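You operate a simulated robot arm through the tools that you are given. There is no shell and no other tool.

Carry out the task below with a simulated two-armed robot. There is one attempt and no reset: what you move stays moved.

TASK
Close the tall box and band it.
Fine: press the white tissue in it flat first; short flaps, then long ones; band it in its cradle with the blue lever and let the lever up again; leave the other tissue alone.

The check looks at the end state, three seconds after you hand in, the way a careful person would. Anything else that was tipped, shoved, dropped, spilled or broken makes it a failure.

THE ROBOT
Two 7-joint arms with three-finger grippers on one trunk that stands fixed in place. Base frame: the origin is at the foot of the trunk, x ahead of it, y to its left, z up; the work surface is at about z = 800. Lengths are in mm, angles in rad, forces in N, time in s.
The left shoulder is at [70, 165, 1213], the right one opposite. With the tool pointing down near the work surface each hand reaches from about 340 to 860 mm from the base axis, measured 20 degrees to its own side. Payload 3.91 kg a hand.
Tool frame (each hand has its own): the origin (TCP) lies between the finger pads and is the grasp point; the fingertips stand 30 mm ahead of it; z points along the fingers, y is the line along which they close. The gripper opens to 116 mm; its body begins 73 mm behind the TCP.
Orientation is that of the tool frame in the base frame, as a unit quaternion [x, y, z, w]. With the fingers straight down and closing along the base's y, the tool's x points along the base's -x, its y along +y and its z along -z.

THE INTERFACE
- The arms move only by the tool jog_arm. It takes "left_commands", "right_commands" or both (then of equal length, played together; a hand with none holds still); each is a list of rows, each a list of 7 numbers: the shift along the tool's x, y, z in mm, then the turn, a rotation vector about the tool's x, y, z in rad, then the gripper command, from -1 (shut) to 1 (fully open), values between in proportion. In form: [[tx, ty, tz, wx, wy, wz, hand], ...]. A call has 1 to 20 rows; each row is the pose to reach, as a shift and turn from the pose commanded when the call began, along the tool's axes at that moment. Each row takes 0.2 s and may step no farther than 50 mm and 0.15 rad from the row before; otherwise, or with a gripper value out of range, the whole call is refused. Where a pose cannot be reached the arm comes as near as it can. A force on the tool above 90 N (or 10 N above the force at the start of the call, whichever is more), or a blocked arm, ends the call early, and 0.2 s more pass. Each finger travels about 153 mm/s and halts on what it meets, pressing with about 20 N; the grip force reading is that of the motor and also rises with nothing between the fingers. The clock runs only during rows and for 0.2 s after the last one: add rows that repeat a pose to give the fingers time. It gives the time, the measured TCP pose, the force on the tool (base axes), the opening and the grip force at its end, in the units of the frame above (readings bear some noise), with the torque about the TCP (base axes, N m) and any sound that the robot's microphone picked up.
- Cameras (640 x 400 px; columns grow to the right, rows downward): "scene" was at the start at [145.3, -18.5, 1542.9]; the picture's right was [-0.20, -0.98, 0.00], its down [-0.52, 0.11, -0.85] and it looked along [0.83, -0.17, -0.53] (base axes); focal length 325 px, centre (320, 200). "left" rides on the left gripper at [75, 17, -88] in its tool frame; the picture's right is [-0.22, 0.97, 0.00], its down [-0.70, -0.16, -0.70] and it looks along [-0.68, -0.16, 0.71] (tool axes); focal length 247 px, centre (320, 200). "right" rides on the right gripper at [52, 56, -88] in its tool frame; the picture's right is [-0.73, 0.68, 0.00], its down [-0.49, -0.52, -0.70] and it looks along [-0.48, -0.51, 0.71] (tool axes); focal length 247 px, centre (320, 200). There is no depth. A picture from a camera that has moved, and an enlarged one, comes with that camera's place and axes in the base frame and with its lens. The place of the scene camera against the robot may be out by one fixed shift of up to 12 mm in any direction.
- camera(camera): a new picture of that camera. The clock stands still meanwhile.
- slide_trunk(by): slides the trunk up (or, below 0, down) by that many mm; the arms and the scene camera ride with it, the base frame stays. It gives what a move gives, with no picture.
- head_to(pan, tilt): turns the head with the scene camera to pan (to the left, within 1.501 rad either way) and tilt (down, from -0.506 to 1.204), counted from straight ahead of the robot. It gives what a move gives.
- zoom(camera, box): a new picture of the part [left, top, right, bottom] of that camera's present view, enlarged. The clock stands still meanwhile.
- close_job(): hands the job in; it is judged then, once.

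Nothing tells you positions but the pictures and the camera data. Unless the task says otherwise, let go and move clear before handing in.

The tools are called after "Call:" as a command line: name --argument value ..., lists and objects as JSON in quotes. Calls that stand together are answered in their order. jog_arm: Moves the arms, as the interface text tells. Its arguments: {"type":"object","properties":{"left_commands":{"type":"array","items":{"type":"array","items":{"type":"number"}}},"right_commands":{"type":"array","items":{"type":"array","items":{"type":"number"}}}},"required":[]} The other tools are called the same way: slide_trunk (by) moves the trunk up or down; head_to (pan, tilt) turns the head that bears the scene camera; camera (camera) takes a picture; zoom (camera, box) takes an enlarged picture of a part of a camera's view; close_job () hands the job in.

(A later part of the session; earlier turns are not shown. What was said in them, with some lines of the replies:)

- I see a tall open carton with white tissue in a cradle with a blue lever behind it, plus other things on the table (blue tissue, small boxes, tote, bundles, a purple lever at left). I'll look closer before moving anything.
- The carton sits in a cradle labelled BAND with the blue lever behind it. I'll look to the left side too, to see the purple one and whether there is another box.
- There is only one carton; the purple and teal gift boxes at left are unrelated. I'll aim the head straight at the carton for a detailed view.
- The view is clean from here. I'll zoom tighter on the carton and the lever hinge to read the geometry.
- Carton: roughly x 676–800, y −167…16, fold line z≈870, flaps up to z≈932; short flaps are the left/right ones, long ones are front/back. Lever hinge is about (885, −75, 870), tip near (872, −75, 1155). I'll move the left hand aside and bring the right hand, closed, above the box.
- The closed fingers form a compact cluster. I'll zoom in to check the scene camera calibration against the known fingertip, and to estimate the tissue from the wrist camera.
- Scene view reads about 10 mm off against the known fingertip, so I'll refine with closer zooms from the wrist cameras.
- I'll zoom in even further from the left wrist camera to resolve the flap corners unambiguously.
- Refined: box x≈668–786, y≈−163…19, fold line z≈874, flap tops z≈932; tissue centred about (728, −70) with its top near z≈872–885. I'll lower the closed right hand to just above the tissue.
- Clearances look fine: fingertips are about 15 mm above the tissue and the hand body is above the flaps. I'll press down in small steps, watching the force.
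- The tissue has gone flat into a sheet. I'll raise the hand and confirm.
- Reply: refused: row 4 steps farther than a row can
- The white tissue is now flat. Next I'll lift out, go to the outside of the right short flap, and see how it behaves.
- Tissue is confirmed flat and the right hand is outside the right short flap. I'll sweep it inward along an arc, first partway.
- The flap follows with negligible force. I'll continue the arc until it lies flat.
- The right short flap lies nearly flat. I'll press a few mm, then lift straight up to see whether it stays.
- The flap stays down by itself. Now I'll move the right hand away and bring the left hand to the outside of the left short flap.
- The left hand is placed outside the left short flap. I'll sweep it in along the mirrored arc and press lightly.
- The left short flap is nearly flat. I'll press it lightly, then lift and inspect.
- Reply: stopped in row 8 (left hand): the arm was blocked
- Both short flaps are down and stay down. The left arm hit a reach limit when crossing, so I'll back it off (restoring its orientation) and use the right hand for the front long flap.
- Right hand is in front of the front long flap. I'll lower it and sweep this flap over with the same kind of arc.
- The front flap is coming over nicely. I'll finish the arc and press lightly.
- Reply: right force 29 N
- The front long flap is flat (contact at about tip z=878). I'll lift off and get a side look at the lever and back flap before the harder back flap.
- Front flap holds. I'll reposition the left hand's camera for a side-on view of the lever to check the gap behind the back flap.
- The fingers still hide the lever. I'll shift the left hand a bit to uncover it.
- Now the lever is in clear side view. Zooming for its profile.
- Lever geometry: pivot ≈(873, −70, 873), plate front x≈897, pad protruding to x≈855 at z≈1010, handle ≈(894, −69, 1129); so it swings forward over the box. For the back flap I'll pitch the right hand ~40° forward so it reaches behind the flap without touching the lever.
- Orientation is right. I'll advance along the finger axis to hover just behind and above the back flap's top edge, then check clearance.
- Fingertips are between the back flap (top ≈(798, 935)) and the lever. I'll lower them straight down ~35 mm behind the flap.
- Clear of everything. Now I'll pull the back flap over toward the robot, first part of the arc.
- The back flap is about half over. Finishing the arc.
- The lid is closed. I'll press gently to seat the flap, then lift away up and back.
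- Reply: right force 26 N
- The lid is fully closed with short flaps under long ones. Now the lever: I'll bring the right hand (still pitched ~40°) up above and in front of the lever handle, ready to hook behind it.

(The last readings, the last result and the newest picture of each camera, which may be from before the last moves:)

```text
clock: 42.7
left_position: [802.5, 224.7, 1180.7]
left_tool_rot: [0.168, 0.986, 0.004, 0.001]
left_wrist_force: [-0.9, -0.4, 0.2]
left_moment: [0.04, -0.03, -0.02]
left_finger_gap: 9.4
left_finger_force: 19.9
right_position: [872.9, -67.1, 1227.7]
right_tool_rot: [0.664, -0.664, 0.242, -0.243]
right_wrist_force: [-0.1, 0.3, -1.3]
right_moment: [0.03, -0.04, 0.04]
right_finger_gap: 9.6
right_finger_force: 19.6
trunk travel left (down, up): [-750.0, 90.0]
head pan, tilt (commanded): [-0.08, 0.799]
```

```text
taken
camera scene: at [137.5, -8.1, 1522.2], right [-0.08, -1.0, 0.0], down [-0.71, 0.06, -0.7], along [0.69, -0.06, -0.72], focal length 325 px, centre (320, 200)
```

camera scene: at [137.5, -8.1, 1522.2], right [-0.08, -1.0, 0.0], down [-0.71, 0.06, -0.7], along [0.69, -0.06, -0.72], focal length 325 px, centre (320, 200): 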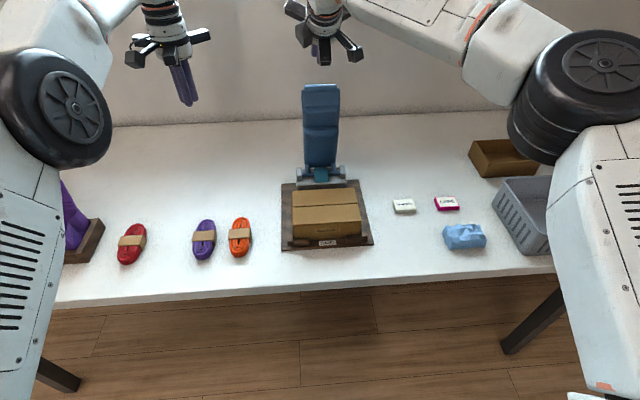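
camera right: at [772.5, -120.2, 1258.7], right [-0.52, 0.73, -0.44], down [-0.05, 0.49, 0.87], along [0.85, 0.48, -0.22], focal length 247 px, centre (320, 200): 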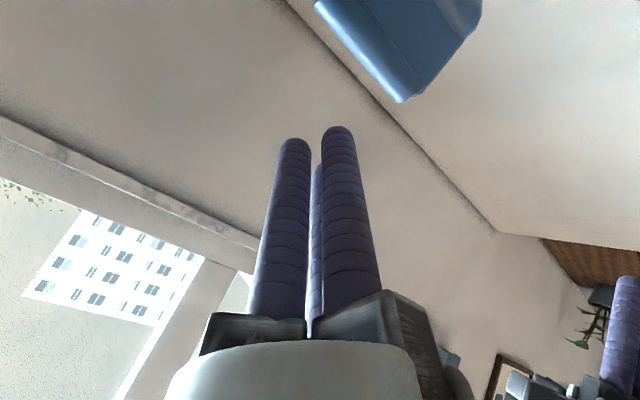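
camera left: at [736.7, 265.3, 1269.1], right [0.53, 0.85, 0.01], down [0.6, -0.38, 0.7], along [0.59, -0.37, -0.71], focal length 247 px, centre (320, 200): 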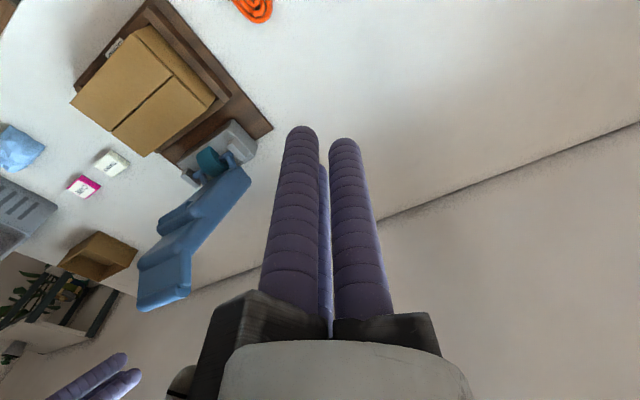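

The handle's top edge is near (896, −69, 1133). I'll slide the fingers along their axis so they pass just over and behind the handle.

Call:
jog_arm --right_commands '[[0, 0, 30, 0, 0, 0, -1], [0, 2, 60, 0, 0, 0, -1], [0, 4, 87, 0, 0, 0, -1], [0, 4, 87, 0, 0, 0, -1]]'

Call:
camera --camera "left"

Call:
zoom --camera "left" --box '[60, 190, 260, 390]'

Call:
camera --camera "right"

Call:
zoom --camera "scene" --box '[260, 20, 390, 250]'

```text
clock: 43.7
left_position: [802.0, 227.2, 1180.2]
left_tool_rot: [0.168, 0.986, 0.003, 0.001]
left_wrist_force: [-0.4, -0.7, 0.0]
left_moment: [0.0, -0.03, 0.0]
left_finger_gap: 9.4
left_finger_force: 20.1
right_position: [923.3, -69.0, 1158.1]
right_tool_rot: [0.665, -0.664, 0.242, -0.243]
right_wrist_force: [0.6, 0.7, -0.4]
right_moment: [0.0, 0.02, -0.02]
right_finger_gap: 9.6
right_finger_force: 19.7
trunk travel left (down, up): [-750.0, 90.0]
head pan, tilt (commanded): [-0.08, 0.799]
```

```text
taken
camera left: at [737.0, 266.6, 1268.7], right [0.53, 0.85, 0.01], down [0.6, -0.38, 0.7], along [0.59, -0.37, -0.71], focal length 247 px, centre (320, 200)
```

left: 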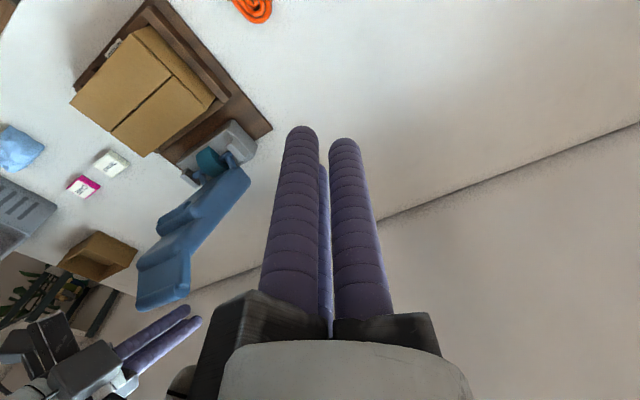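

```text
2.00 times, centred on (160, 290) of left
camera zoom: at [737.0, 266.6, 1268.7], right [0.53, 0.85, 0.01], down [0.6, -0.38, 0.7], along [0.59, -0.37, -0.71], focal length 494 px, centre (640, 20)
```

zoom: 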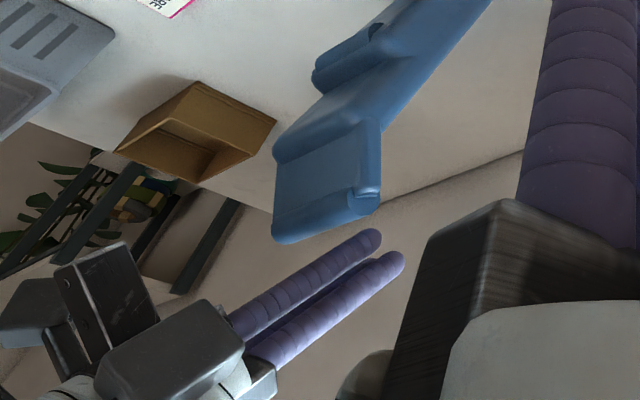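

```text
taken
camera right: at [823.2, -121.1, 1190.2], right [-0.52, 0.73, -0.44], down [-0.05, 0.49, 0.87], along [0.85, 0.48, -0.22], focal length 247 px, centre (320, 200)
```

right: 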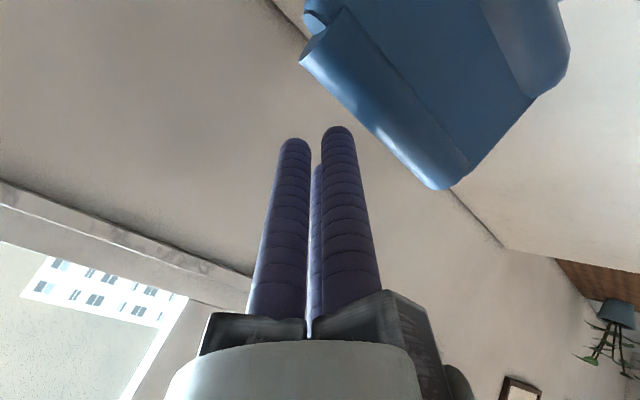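

```text
1.74 times, centred on (325, 135) of scene
camera zoom: at [137.9, -6.7, 1522.2], right [-0.08, -1.0, 0.0], down [-0.71, 0.06, -0.7], along [0.69, -0.06, -0.72], focal length 565 px, centre (311, 313)
```

zoom: 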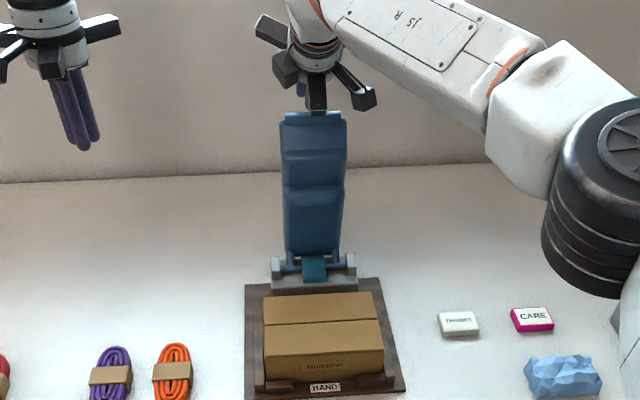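

Fingers are over and behind the handle with clearance. I'll move into contact and start pulling the lever forward along its arc, watching the force.

Call:
jog_arm --right_commands '[[0, 6, 0, 0, 0, 0, -1], [0, 12, 0, 0, 0, 0, -1], [0, 20, -7, 0, 0, 0, -1], [0, 28.2, -14.6, 0, 0, 0, -1], [0, 37, -21.5, 0, 0, 0, -1], [0, 46, -28.6, 0, 0, 0, -1]]'

Call:
zoom --camera "left" --box '[60, 110, 270, 390]'

Call:
zoom --camera "scene" --box '[260, 20, 390, 250]'

```text
clock: 45.1
left_position: [803.4, 224.7, 1180.0]
left_tool_rot: [0.168, 0.986, 0.002, 0.002]
left_wrist_force: [0.4, -0.6, 0.2]
left_moment: [0.04, 0.02, -0.03]
left_finger_gap: 9.4
left_finger_force: 19.8
right_position: [868.9, -69.1, 1148.2]
right_tool_rot: [-0.664, 0.665, -0.242, 0.242]
right_wrist_force: [0.8, -0.3, -0.3]
right_moment: [0.0, -0.03, 0.06]
right_finger_gap: 9.2
right_finger_force: 20.1
trunk travel left (down, up): [-750.0, 90.0]
head pan, tilt (commanded): [-0.08, 0.799]
```

```text
1.43 times, centred on (165, 250) of left
camera zoom: at [736.9, 266.4, 1268.8], right [0.53, 0.85, 0.01], down [0.6, -0.38, 0.7], along [0.59, -0.37, -0.71], focal length 353 px, centre (541, 129)
```

zoom: 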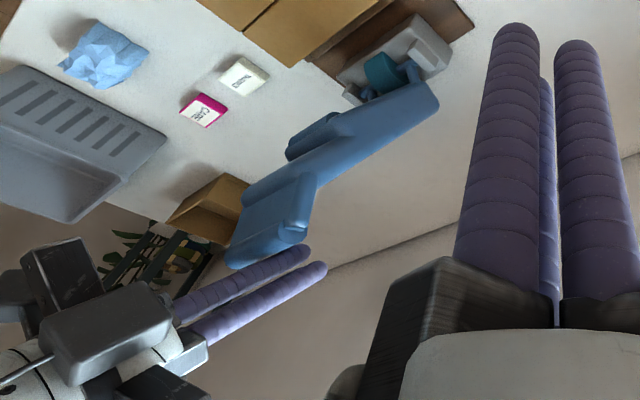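

```text
1.74 times, centred on (325, 135) of scene
camera zoom: at [137.7, -6.9, 1522.1], right [-0.08, -1.0, 0.0], down [-0.71, 0.06, -0.7], along [0.69, -0.06, -0.72], focal length 565 px, centre (311, 313)
```

zoom: 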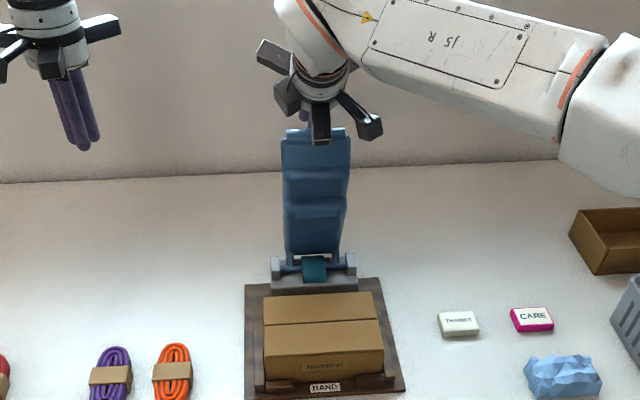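

The lever follows with nearly no force. Continuing the arc to about halfway.

Call:
jog_arm --right_commands '[[0, 13.3, -8.2, 0, 0, 0, -1], [0, 26.7, -16.4, 0, 0, 0, -1], [0, 43, -23.7, 0, 0, 0, -1], [0, 59.3, -31, 0, 0, 0, -1], [0, 76.5, -36, 0, 0, 0, -1], [0, 93.8, -40.9, 0, 0, 0, -1], [0, 111.6, -43.5, 0, 0, 0, -1], [0, 129.4, -46, 0, 0, 0, -1]]'

Call:
zoom --camera "left" --box '[20, 80, 270, 390]'

Call:
zoom --camera "scene" --box '[260, 20, 390, 250]'

```text
clock: 46.9
left_position: [803.5, 227.2, 1180.4]
left_tool_rot: [0.167, 0.986, 0.002, 0.001]
left_wrist_force: [-0.2, -0.3, -0.1]
left_moment: [-0.04, -0.01, 0.01]
left_finger_gap: 9.1
left_finger_force: 19.7
right_position: [742.0, -68.0, 1099.9]
right_tool_rot: [0.665, -0.664, 0.242, -0.242]
right_wrist_force: [0.8, -0.5, 0.1]
right_moment: [0.0, -0.02, -0.01]
right_finger_gap: 9.3
right_finger_force: 20.2
trunk travel left (down, up): [-750.0, 90.0]
head pan, tilt (commanded): [-0.08, 0.799]
```

```text
1.29 times, centred on (145, 235) of left
camera zoom: at [737.0, 266.4, 1268.7], right [0.53, 0.85, 0.01], down [0.6, -0.38, 0.7], along [0.59, -0.37, -0.71], focal length 319 px, centre (546, 155)
```

zoom: 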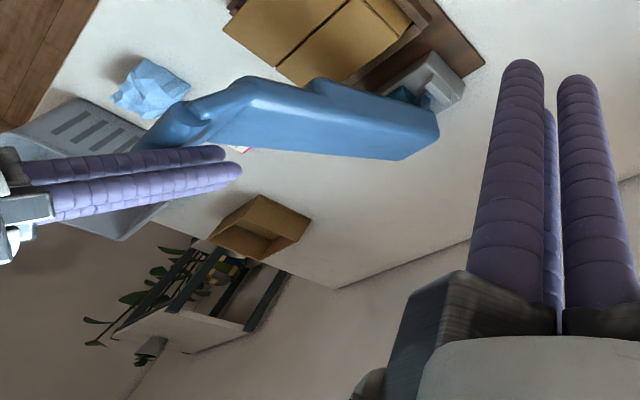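

```text
1.74 times, centred on (325, 135) of scene
camera zoom: at [137.9, -6.9, 1522.2], right [-0.08, -1.0, 0.0], down [-0.71, 0.06, -0.7], along [0.69, -0.06, -0.72], focal length 565 px, centre (311, 313)
```

zoom: 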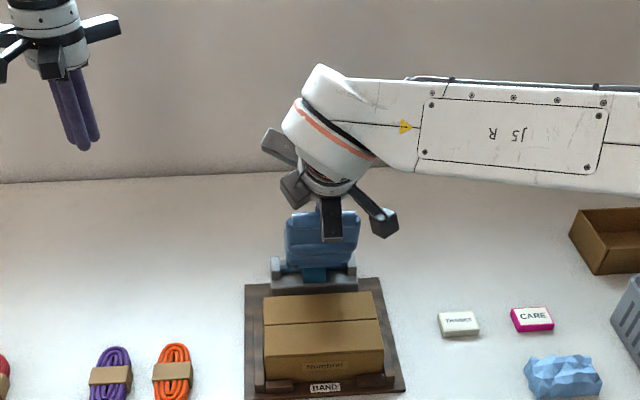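

Lever is about 40° over, still light. Continuing.

Call:
jog_arm --right_commands '[[0, 18, 0, 0, 0, 0, -1], [0, 35.9, 0, 0, 0, 0, -1], [0, 53.6, 2.4, 0, 0, 0, -1], [0, 71.4, 4.8, 0, 0, 0, -1], [0, 88.6, 9.7, 0, 0, 0, -1], [0, 105.8, 14.7, 0, 0, 0, -1]]'

Call:
zoom --camera "left" --box '[0, 0, 280, 260]'

Call:
zoom --camera "scene" --box '[260, 70, 390, 254]'

```text
clock: 48.3
left_position: [802.8, 226.2, 1179.6]
left_tool_rot: [0.167, 0.986, 0.002, 0.002]
left_wrist_force: [-0.8, -0.9, -0.4]
left_moment: [0.04, -0.01, -0.02]
left_finger_gap: 9.5
left_finger_force: 19.9
right_position: [672.4, -68.5, 1020.8]
right_tool_rot: [0.664, -0.664, 0.242, -0.242]
right_wrist_force: [0.4, -0.9, -0.3]
right_moment: [0.01, 0.0, 0.0]
right_finger_gap: 9.4
right_finger_force: 19.9
trunk travel left (down, up): [-750.0, 90.0]
head pan, tilt (commanded): [-0.08, 0.799]
```

```text
1.54 times, centred on (140, 130) of left
camera zoom: at [737.3, 266.5, 1268.5], right [0.53, 0.85, 0.01], down [0.6, -0.38, 0.7], along [0.59, -0.37, -0.71], focal length 380 px, centre (597, 308)
```

zoom: 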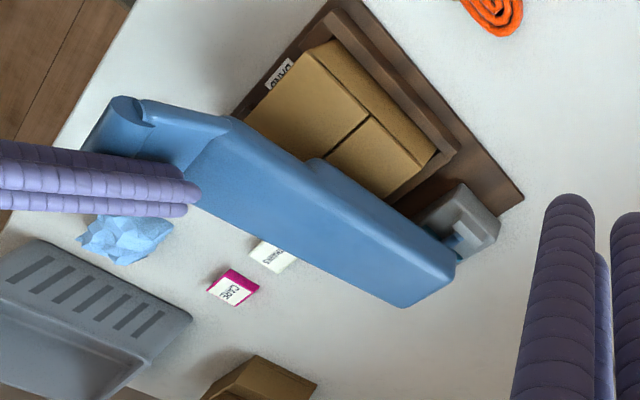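

```text
2.17 times, centred on (325, 162) of scene
camera zoom: at [138.2, -6.7, 1522.1], right [-0.08, -1.0, 0.0], down [-0.71, 0.06, -0.7], along [0.69, -0.06, -0.72], focal length 706 px, centre (309, 283)
```

zoom: 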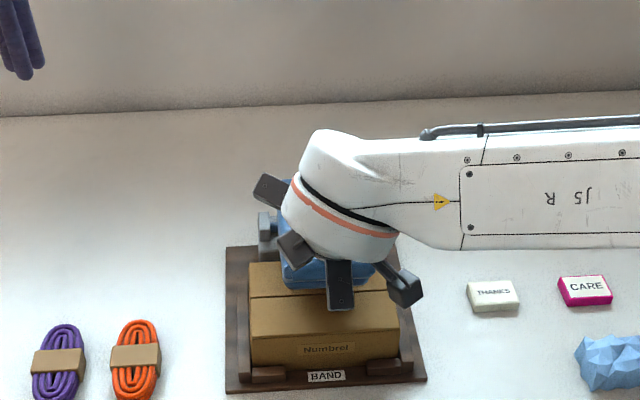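

The lever is ~65° over and approaching the box. I'll continue in smaller steps.

Call:
jog_arm --right_commands '[[0, 11, 4.8, 0, 0, 0, -1], [0, 22, 9.7, 0, 0, 0, -1], [0, 32.8, 14.6, 0, 0, 0, -1], [0, 44, 21, 0, 0, 0, -1]]'

Call:
zoom --camera "left" --box '[0, 0, 280, 260]'

Call:
zoom --camera "scene" --box '[260, 70, 390, 254]'

```text
clock: 49.3
left_position: [802.3, 226.0, 1179.3]
left_tool_rot: [0.168, 0.986, 0.003, 0.001]
left_wrist_force: [-0.6, 0.9, -0.3]
left_moment: [0.0, 0.01, -0.02]
left_finger_gap: 9.5
left_finger_force: 20.1
right_position: [650.0, -69.2, 976.6]
right_tool_rot: [0.664, -0.664, 0.243, -0.243]
right_wrist_force: [0.3, -1.0, 0.0]
right_moment: [0.04, 0.02, -0.02]
right_finger_gap: 9.5
right_finger_force: 19.8
trunk travel left (down, up): [-750.0, 90.0]
head pan, tilt (commanded): [-0.08, 0.799]
```

```text
1.54 times, centred on (140, 130) of left
camera zoom: at [737.3, 266.5, 1268.5], right [0.53, 0.85, 0.01], down [0.6, -0.38, 0.7], along [0.59, -0.37, -0.71], focal length 380 px, centre (597, 308)
```

zoom: 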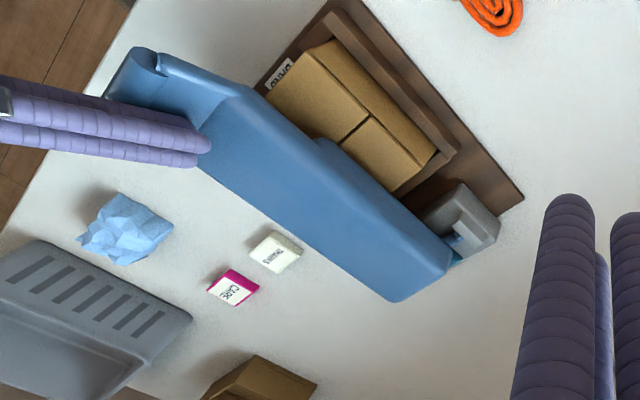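

```text
2.17 times, centred on (325, 162) of scene
camera zoom: at [138.2, -6.8, 1522.1], right [-0.08, -1.0, 0.0], down [-0.71, 0.06, -0.7], along [0.69, -0.06, -0.72], focal length 706 px, centre (309, 283)
```

zoom: 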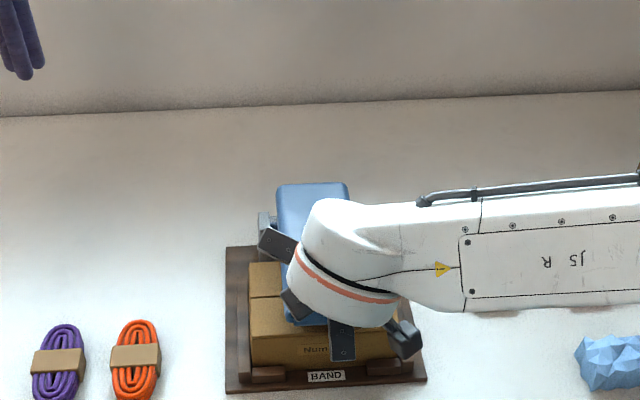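

Still light contact. Pressing further down in small steps, watching for the pad reaching the box.

Call:
jog_arm --right_commands '[[0, 6.7, 4.8, 0, 0, 0, -1], [0, 13.4, 9.6, 0, 0, 0, -1], [0, 20, 14.4, 0, 0, 0, -1]]'

Call:
zoom --camera "left" --box '[0, 0, 280, 260]'

```text
clock: 50.1
left_position: [801.8, 226.6, 1182.9]
left_tool_rot: [0.167, 0.986, 0.002, 0.002]
left_wrist_force: [0.4, 0.3, -0.1]
left_moment: [0.05, -0.03, 0.03]
left_finger_gap: 9.3
left_finger_force: 20.1
right_position: [650.0, -68.0, 966.0]
right_tool_rot: [-0.66, 0.662, -0.25, 0.254]
right_wrist_force: [33.3, -5.6, 58.0]
right_moment: [-0.21, 0.73, 0.0]
right_finger_gap: 9.0
right_finger_force: 20.3
trunk travel left (down, up): [-750.0, 90.0]
head pan, tilt (commanded): [-0.08, 0.799]
```

```text
1.54 times, centred on (140, 130) of left
camera zoom: at [735.8, 266.0, 1270.3], right [0.53, 0.85, 0.01], down [0.6, -0.38, 0.7], along [0.6, -0.37, -0.71], focal length 380 px, centre (597, 308)
```

zoom: 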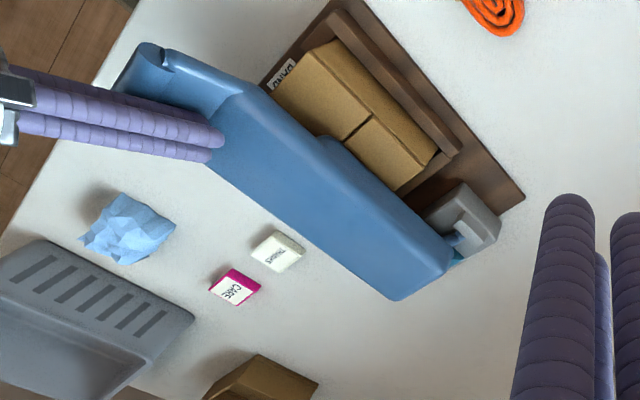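

Resistance of ~67 N now — the pad may be on the box. Let me look closely before pushing harder.

Call:
zoom --camera "left" --box '[100, 20, 240, 150]'

Call:
zoom --camera "left" --box '[30, 10, 150, 110]'

Call:
zoom --camera "scene" --box '[260, 130, 390, 254]'

Call:
camera --camera "right"

```text
3.08 times, centred on (170, 85) of left
camera zoom: at [735.8, 266.0, 1270.3], right [0.53, 0.85, 0.01], down [0.6, -0.38, 0.7], along [0.6, -0.37, -0.71], focal length 760 px, centre (782, 554)
```

zoom: 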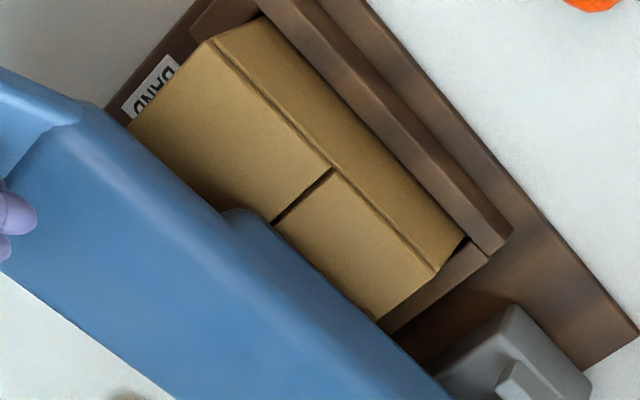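

```text
4.00 times, centred on (90, 60) of left
camera zoom: at [735.8, 266.0, 1270.3], right [0.53, 0.85, 0.01], down [0.6, -0.38, 0.7], along [0.6, -0.37, -0.71], focal length 988 px, centre (1240, 760)
```

zoom: 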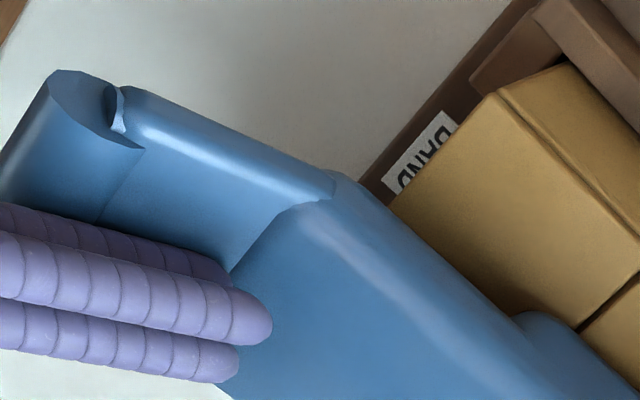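

```text
3.23 times, centred on (325, 192) of scene
camera zoom: at [136.6, -6.9, 1523.3], right [-0.08, -1.0, 0.0], down [-0.71, 0.06, -0.7], along [0.7, -0.06, -0.72], focal length 1048 px, centre (304, 226)
```

zoom: 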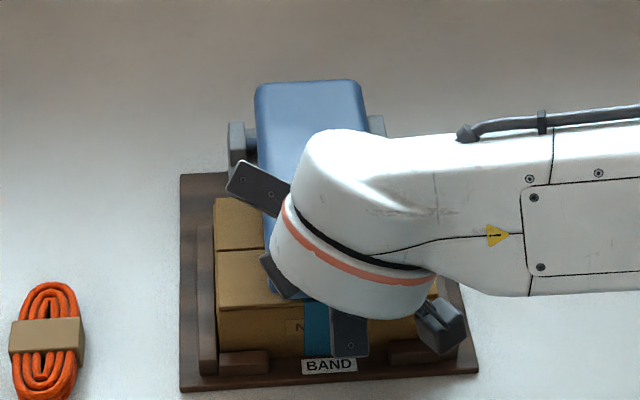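

```text
taken
camera right: at [549.1, -120.2, 994.6], right [-0.51, 0.73, -0.45], down [-0.08, 0.48, 0.87], along [0.86, 0.48, -0.19], focal length 247 px, centre (320, 200)
```

right: 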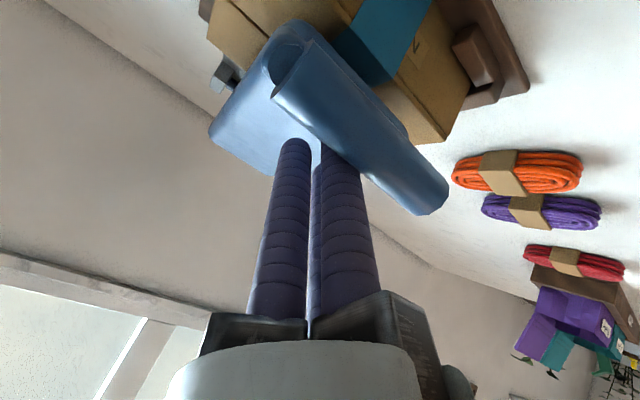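

The teal band is now across the box — banding has happened. Now I'll back the hand off along the arc and see whether the lever comes up by itself.

Call:
jog_arm --right_commands '[[0, -10, -7, 0, 0, 0, -1], [0, -20, -14.4, 0, 0, 0, -1], [0, -31, -19, 0, 0, 0, -1], [0, -42, -24, 0, 0, 0, -1]]'

Call:
zoom --camera "left" --box '[0, 0, 280, 260]'

Call:
zoom --camera "scene" --box '[260, 70, 390, 254]'

```text
clock: 51.1
left_position: [804.4, 225.7, 1178.7]
left_tool_rot: [0.167, 0.986, 0.003, 0.0]
left_wrist_force: [0.3, -0.6, -0.1]
left_moment: [-0.01, 0.04, -0.01]
left_finger_gap: 9.5
left_finger_force: 20.3
right_position: [662.3, -68.8, 996.5]
right_tool_rot: [0.665, -0.664, 0.242, -0.241]
right_wrist_force: [-0.7, 0.0, -0.6]
right_moment: [-0.02, 0.05, 0.01]
right_finger_gap: 9.4
right_finger_force: 20.3
trunk travel left (down, up): [-750.0, 90.0]
head pan, tilt (commanded): [-0.08, 0.799]
```

```text
1.54 times, centred on (140, 130) of left
camera zoom: at [738.8, 266.5, 1267.1], right [0.53, 0.85, 0.0], down [0.6, -0.38, 0.7], along [0.59, -0.37, -0.71], focal length 380 px, centre (597, 308)
```

zoom: 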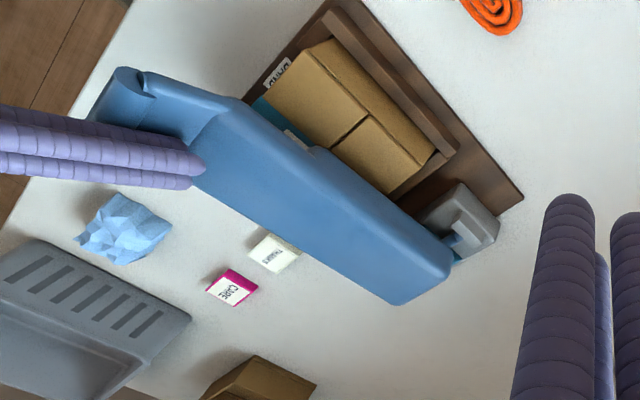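

```text
2.17 times, centred on (325, 162) of scene
camera zoom: at [139.1, -6.3, 1521.8], right [-0.08, -1.0, 0.0], down [-0.72, 0.06, -0.7], along [0.69, -0.06, -0.72], focal length 706 px, centre (309, 283)
```

zoom: 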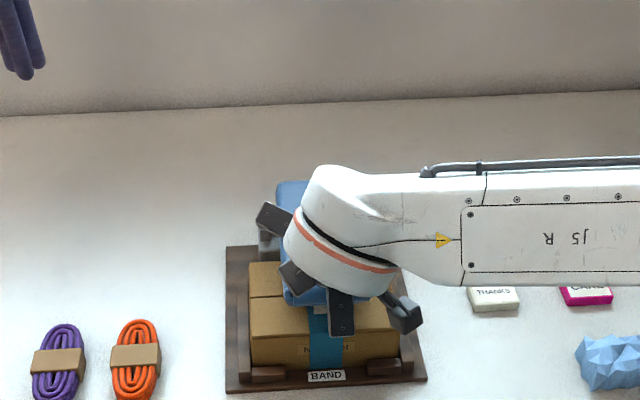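

The lever is sprung and follows the hand up. I'll let it rise gently along its arc.

Call:
jog_arm --right_commands '[[0, -12, -6, 0, 0, 0, -1], [0, -23.5, -12.3, 0, 0, 0, -1], [0, -40.7, -17.3, 0, 0, 0, -1], [0, -57.9, -22.2, 0, 0, 0, -1], [0, -75.6, -24.6, 0, 0, 0, -1], [0, -93.3, -27, 0, 0, 0, -1], [0, -111.3, -27, 0, 0, 0, -1], [0, -129.3, -27.1, 0, 0, 0, -1], [0, -147, -24.6, 0, 0, 0, -1], [0, -164.9, -22, 0, 0, 0, -1], [0, -182, -17, 0, 0, 0, -1], [0, -199.2, -12.1, 0, 0, 0, -1]]'

Call:
zoom --camera "left" --box '[0, 0, 280, 390]'

Call:
zoom --camera "scene" --box '[260, 20, 390, 250]'

```text
clock: 53.7
left_position: [802.4, 226.0, 1180.2]
left_tool_rot: [0.167, 0.986, 0.002, 0.0]
left_wrist_force: [0.1, 0.5, -0.4]
left_moment: [0.01, -0.03, -0.02]
left_finger_gap: 9.2
left_finger_force: 20.3
right_position: [806.5, -67.7, 1134.4]
right_tool_rot: [-0.664, 0.665, -0.242, 0.243]
right_wrist_force: [-0.1, 1.3, -0.4]
right_moment: [0.0, -0.02, 0.0]
right_finger_gap: 9.2
right_finger_force: 19.7
trunk travel left (down, up): [-750.0, 90.0]
head pan, tilt (commanded): [-0.08, 0.799]
```

```text
1.03 times, centred on (140, 195) of left (not enlarged: the box is as wide or as high as the picture)
camera zoom: at [737.5, 266.9, 1268.3], right [0.53, 0.85, 0.01], down [0.6, -0.38, 0.7], along [0.59, -0.37, -0.71], focal length 253 px, centre (505, 205)
```

zoom: 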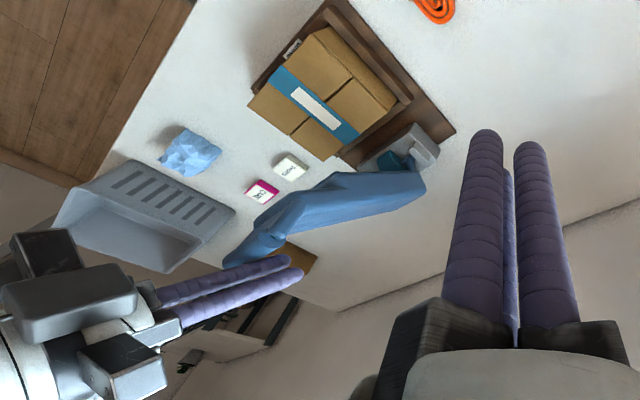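

```text
1.74 times, centred on (325, 135) of scene
camera zoom: at [138.5, -6.4, 1522.1], right [-0.08, -1.0, 0.0], down [-0.72, 0.06, -0.7], along [0.69, -0.06, -0.72], focal length 565 px, centre (311, 313)
```

zoom: 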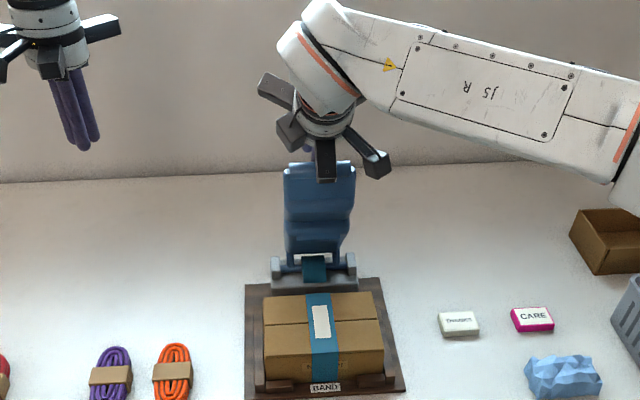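

The box is banded with label, lid neatly closed. I'll let the lever fully up and then clear the hand over its top.

Call:
jog_arm --right_commands '[[0, -16.3, 7.3, 0, 0, 0, -1], [0, -32.6, 14.6, 0, 0, 0, -1], [0, -45.8, 22.8, 0, 0, 0, -1], [0, -59.4, 31, 0, 0, 0, -1], [0, -76.2, 45.2, 0, 0, 0, -1], [0, -93, 59.4, 0, 0, 0, -1], [0, -108, 59.4, 0, 0, 0, -1], [0, -120, 40, 0, 0, 0, -1], [0, -125, 0, 0, 0, 0, -1], [0, -130, -40, 0, 0, 0, -1]]'

Call:
zoom --camera "left" --box '[0, 0, 280, 390]'

Call:
zoom --camera "scene" --box '[260, 20, 390, 250]'

```text
clock: 55.9
left_position: [800.9, 226.7, 1180.9]
left_tool_rot: [0.168, 0.986, 0.004, 0.001]
left_wrist_force: [0.5, -0.7, 0.9]
left_moment: [-0.01, -0.05, 0.05]
left_finger_gap: 9.2
left_finger_force: 19.9
right_position: [877.5, -67.0, 1249.3]
right_tool_rot: [0.665, -0.664, 0.241, -0.243]
right_wrist_force: [0.4, 0.0, 0.3]
right_moment: [0.03, -0.01, 0.01]
right_finger_gap: 9.2
right_finger_force: 20.7
trunk travel left (down, up): [-750.0, 90.0]
head pan, tilt (commanded): [-0.08, 0.799]
```

```text
1.03 times, centred on (140, 195) of left (not enlarged: the box is as wide or as high as the picture)
camera zoom: at [735.5, 266.5, 1269.6], right [0.53, 0.85, 0.01], down [0.6, -0.38, 0.7], along [0.6, -0.37, -0.71], focal length 253 px, centre (505, 205)
```

zoom: 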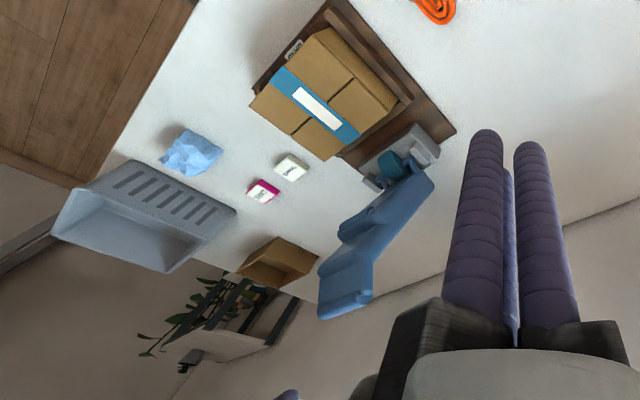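

```text
1.74 times, centred on (325, 135) of scene
camera zoom: at [136.1, -6.7, 1522.3], right [-0.08, -1.0, 0.0], down [-0.71, 0.06, -0.7], along [0.7, -0.06, -0.72], focal length 565 px, centre (311, 313)
```

zoom: 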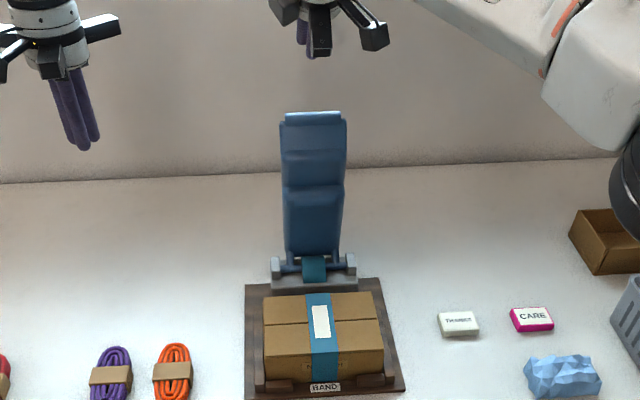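

The lever stands upright again and the box is banded. I'll move the right hand well clear and do a final check.

Call:
jog_arm --right_commands '[[31, 19.6, -16.4, 0, 0, 0, -1], [62, 39, -33, 0, 0, 0, -1], [93, 59, -49, 0, 0, 0, -1], [124, 78, -66, 0, 0, 0, -1], [155, 98, -82, 0, 0, 0, -1], [187, 118, -98, 0, 0, 0, -1], [218, 137, -115, 0, 0, 0, -1], [249, 157, -131, 0, 0, 0, -1], [280, 176, -148, 0, 0, 0, -1], [280, 176, -148, 0, 0, 0, -1]]'

Call:
camera --camera "scene"

Call:
zoom --camera "scene" --box '[265, 130, 395, 254]'

Call:
zoom --camera "left" --box '[60, 0, 280, 200]'

```text
clock: 58.1
left_position: [802.5, 226.9, 1178.9]
left_tool_rot: [0.167, 0.986, 0.002, 0.001]
left_wrist_force: [-0.3, 0.4, -0.2]
left_moment: [-0.03, 0.0, 0.01]
left_finger_gap: 9.3
left_finger_force: 19.7
right_position: [649.4, -347.4, 1248.9]
right_tool_rot: [0.665, -0.664, 0.242, -0.243]
right_wrist_force: [0.1, 0.2, -0.2]
right_moment: [-0.03, 0.0, 0.02]
right_finger_gap: 9.3
right_finger_force: 19.5
trunk travel left (down, up): [-750.0, 90.0]
head pan, tilt (commanded): [-0.08, 0.799]
```

```text
taken
camera scene: at [138.8, -5.7, 1522.1], right [-0.08, -1.0, 0.0], down [-0.72, 0.06, -0.7], along [0.69, -0.06, -0.72], focal length 325 px, centre (320, 200)
```

scene: 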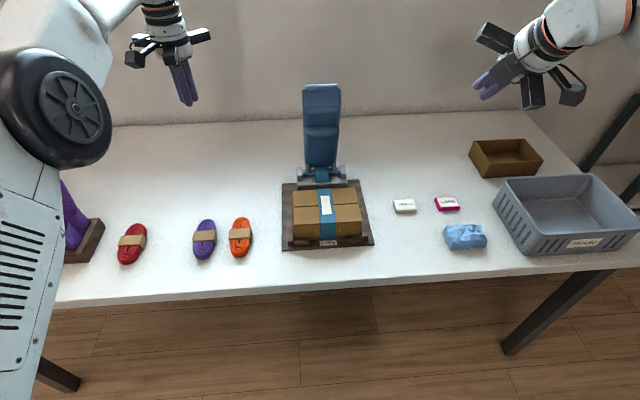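

```text
3.23 times, centred on (330, 192) of scene
camera zoom: at [138.8, -5.7, 1522.1], right [-0.08, -1.0, 0.0], down [-0.72, 0.06, -0.7], along [0.69, -0.06, -0.72], focal length 1048 px, centre (288, 226)
```

zoom: 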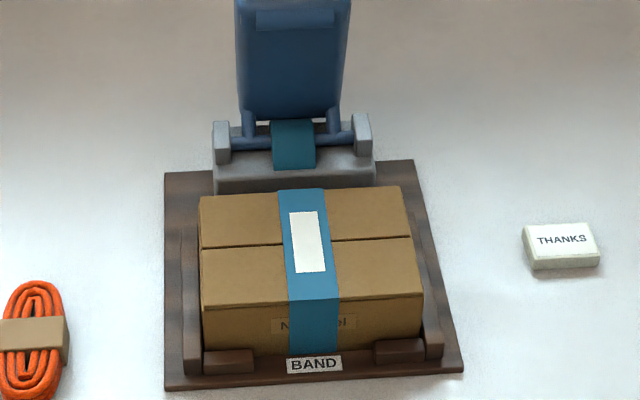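

```text
2.00 times, centred on (170, 100) of left
camera zoom: at [737.7, 267.4, 1268.0], right [0.53, 0.85, 0.0], down [0.6, -0.38, 0.7], along [0.59, -0.37, -0.71], focal length 494 px, centre (620, 400)
```

zoom: 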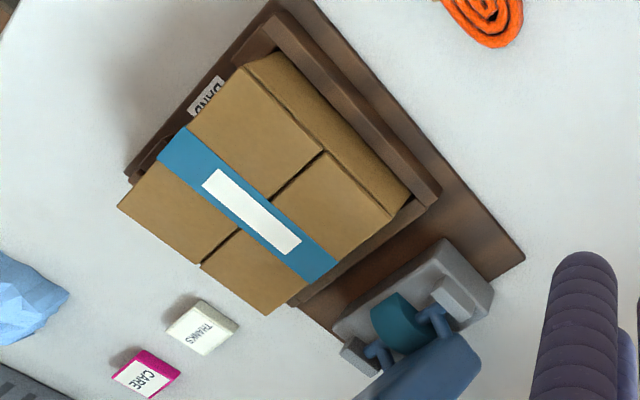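

The carton is closed flat with the band and label round it, it's still in its cradle, the lever is upright, and the blue tissue and everything else are where they were. Both hands are clear, so I'm handing in.

Call:
close_job

```text
The job is handed in.
```

The tall box is closed and banded in its cradle, and I've handed the job in; I haven't seen the check's verdict.

- **Tissue:** I pressed the white tissue flat before folding anything. I left the blue tissue alone.
- **Flaps:** I folded the two short flaps in first, then the front and back long ones. The lid lies flat.
- **Band:** I pulled the blue lever down until it resisted at about 67 N. In the final pictures the band and its label are across the box and the lever is upright again.
- **Surroundings:** In the last picture nothing else in view had moved, and both hands were clear of the table. The left arm hid most of the purple and teal gift boxes at that point, but neither hand went near them.
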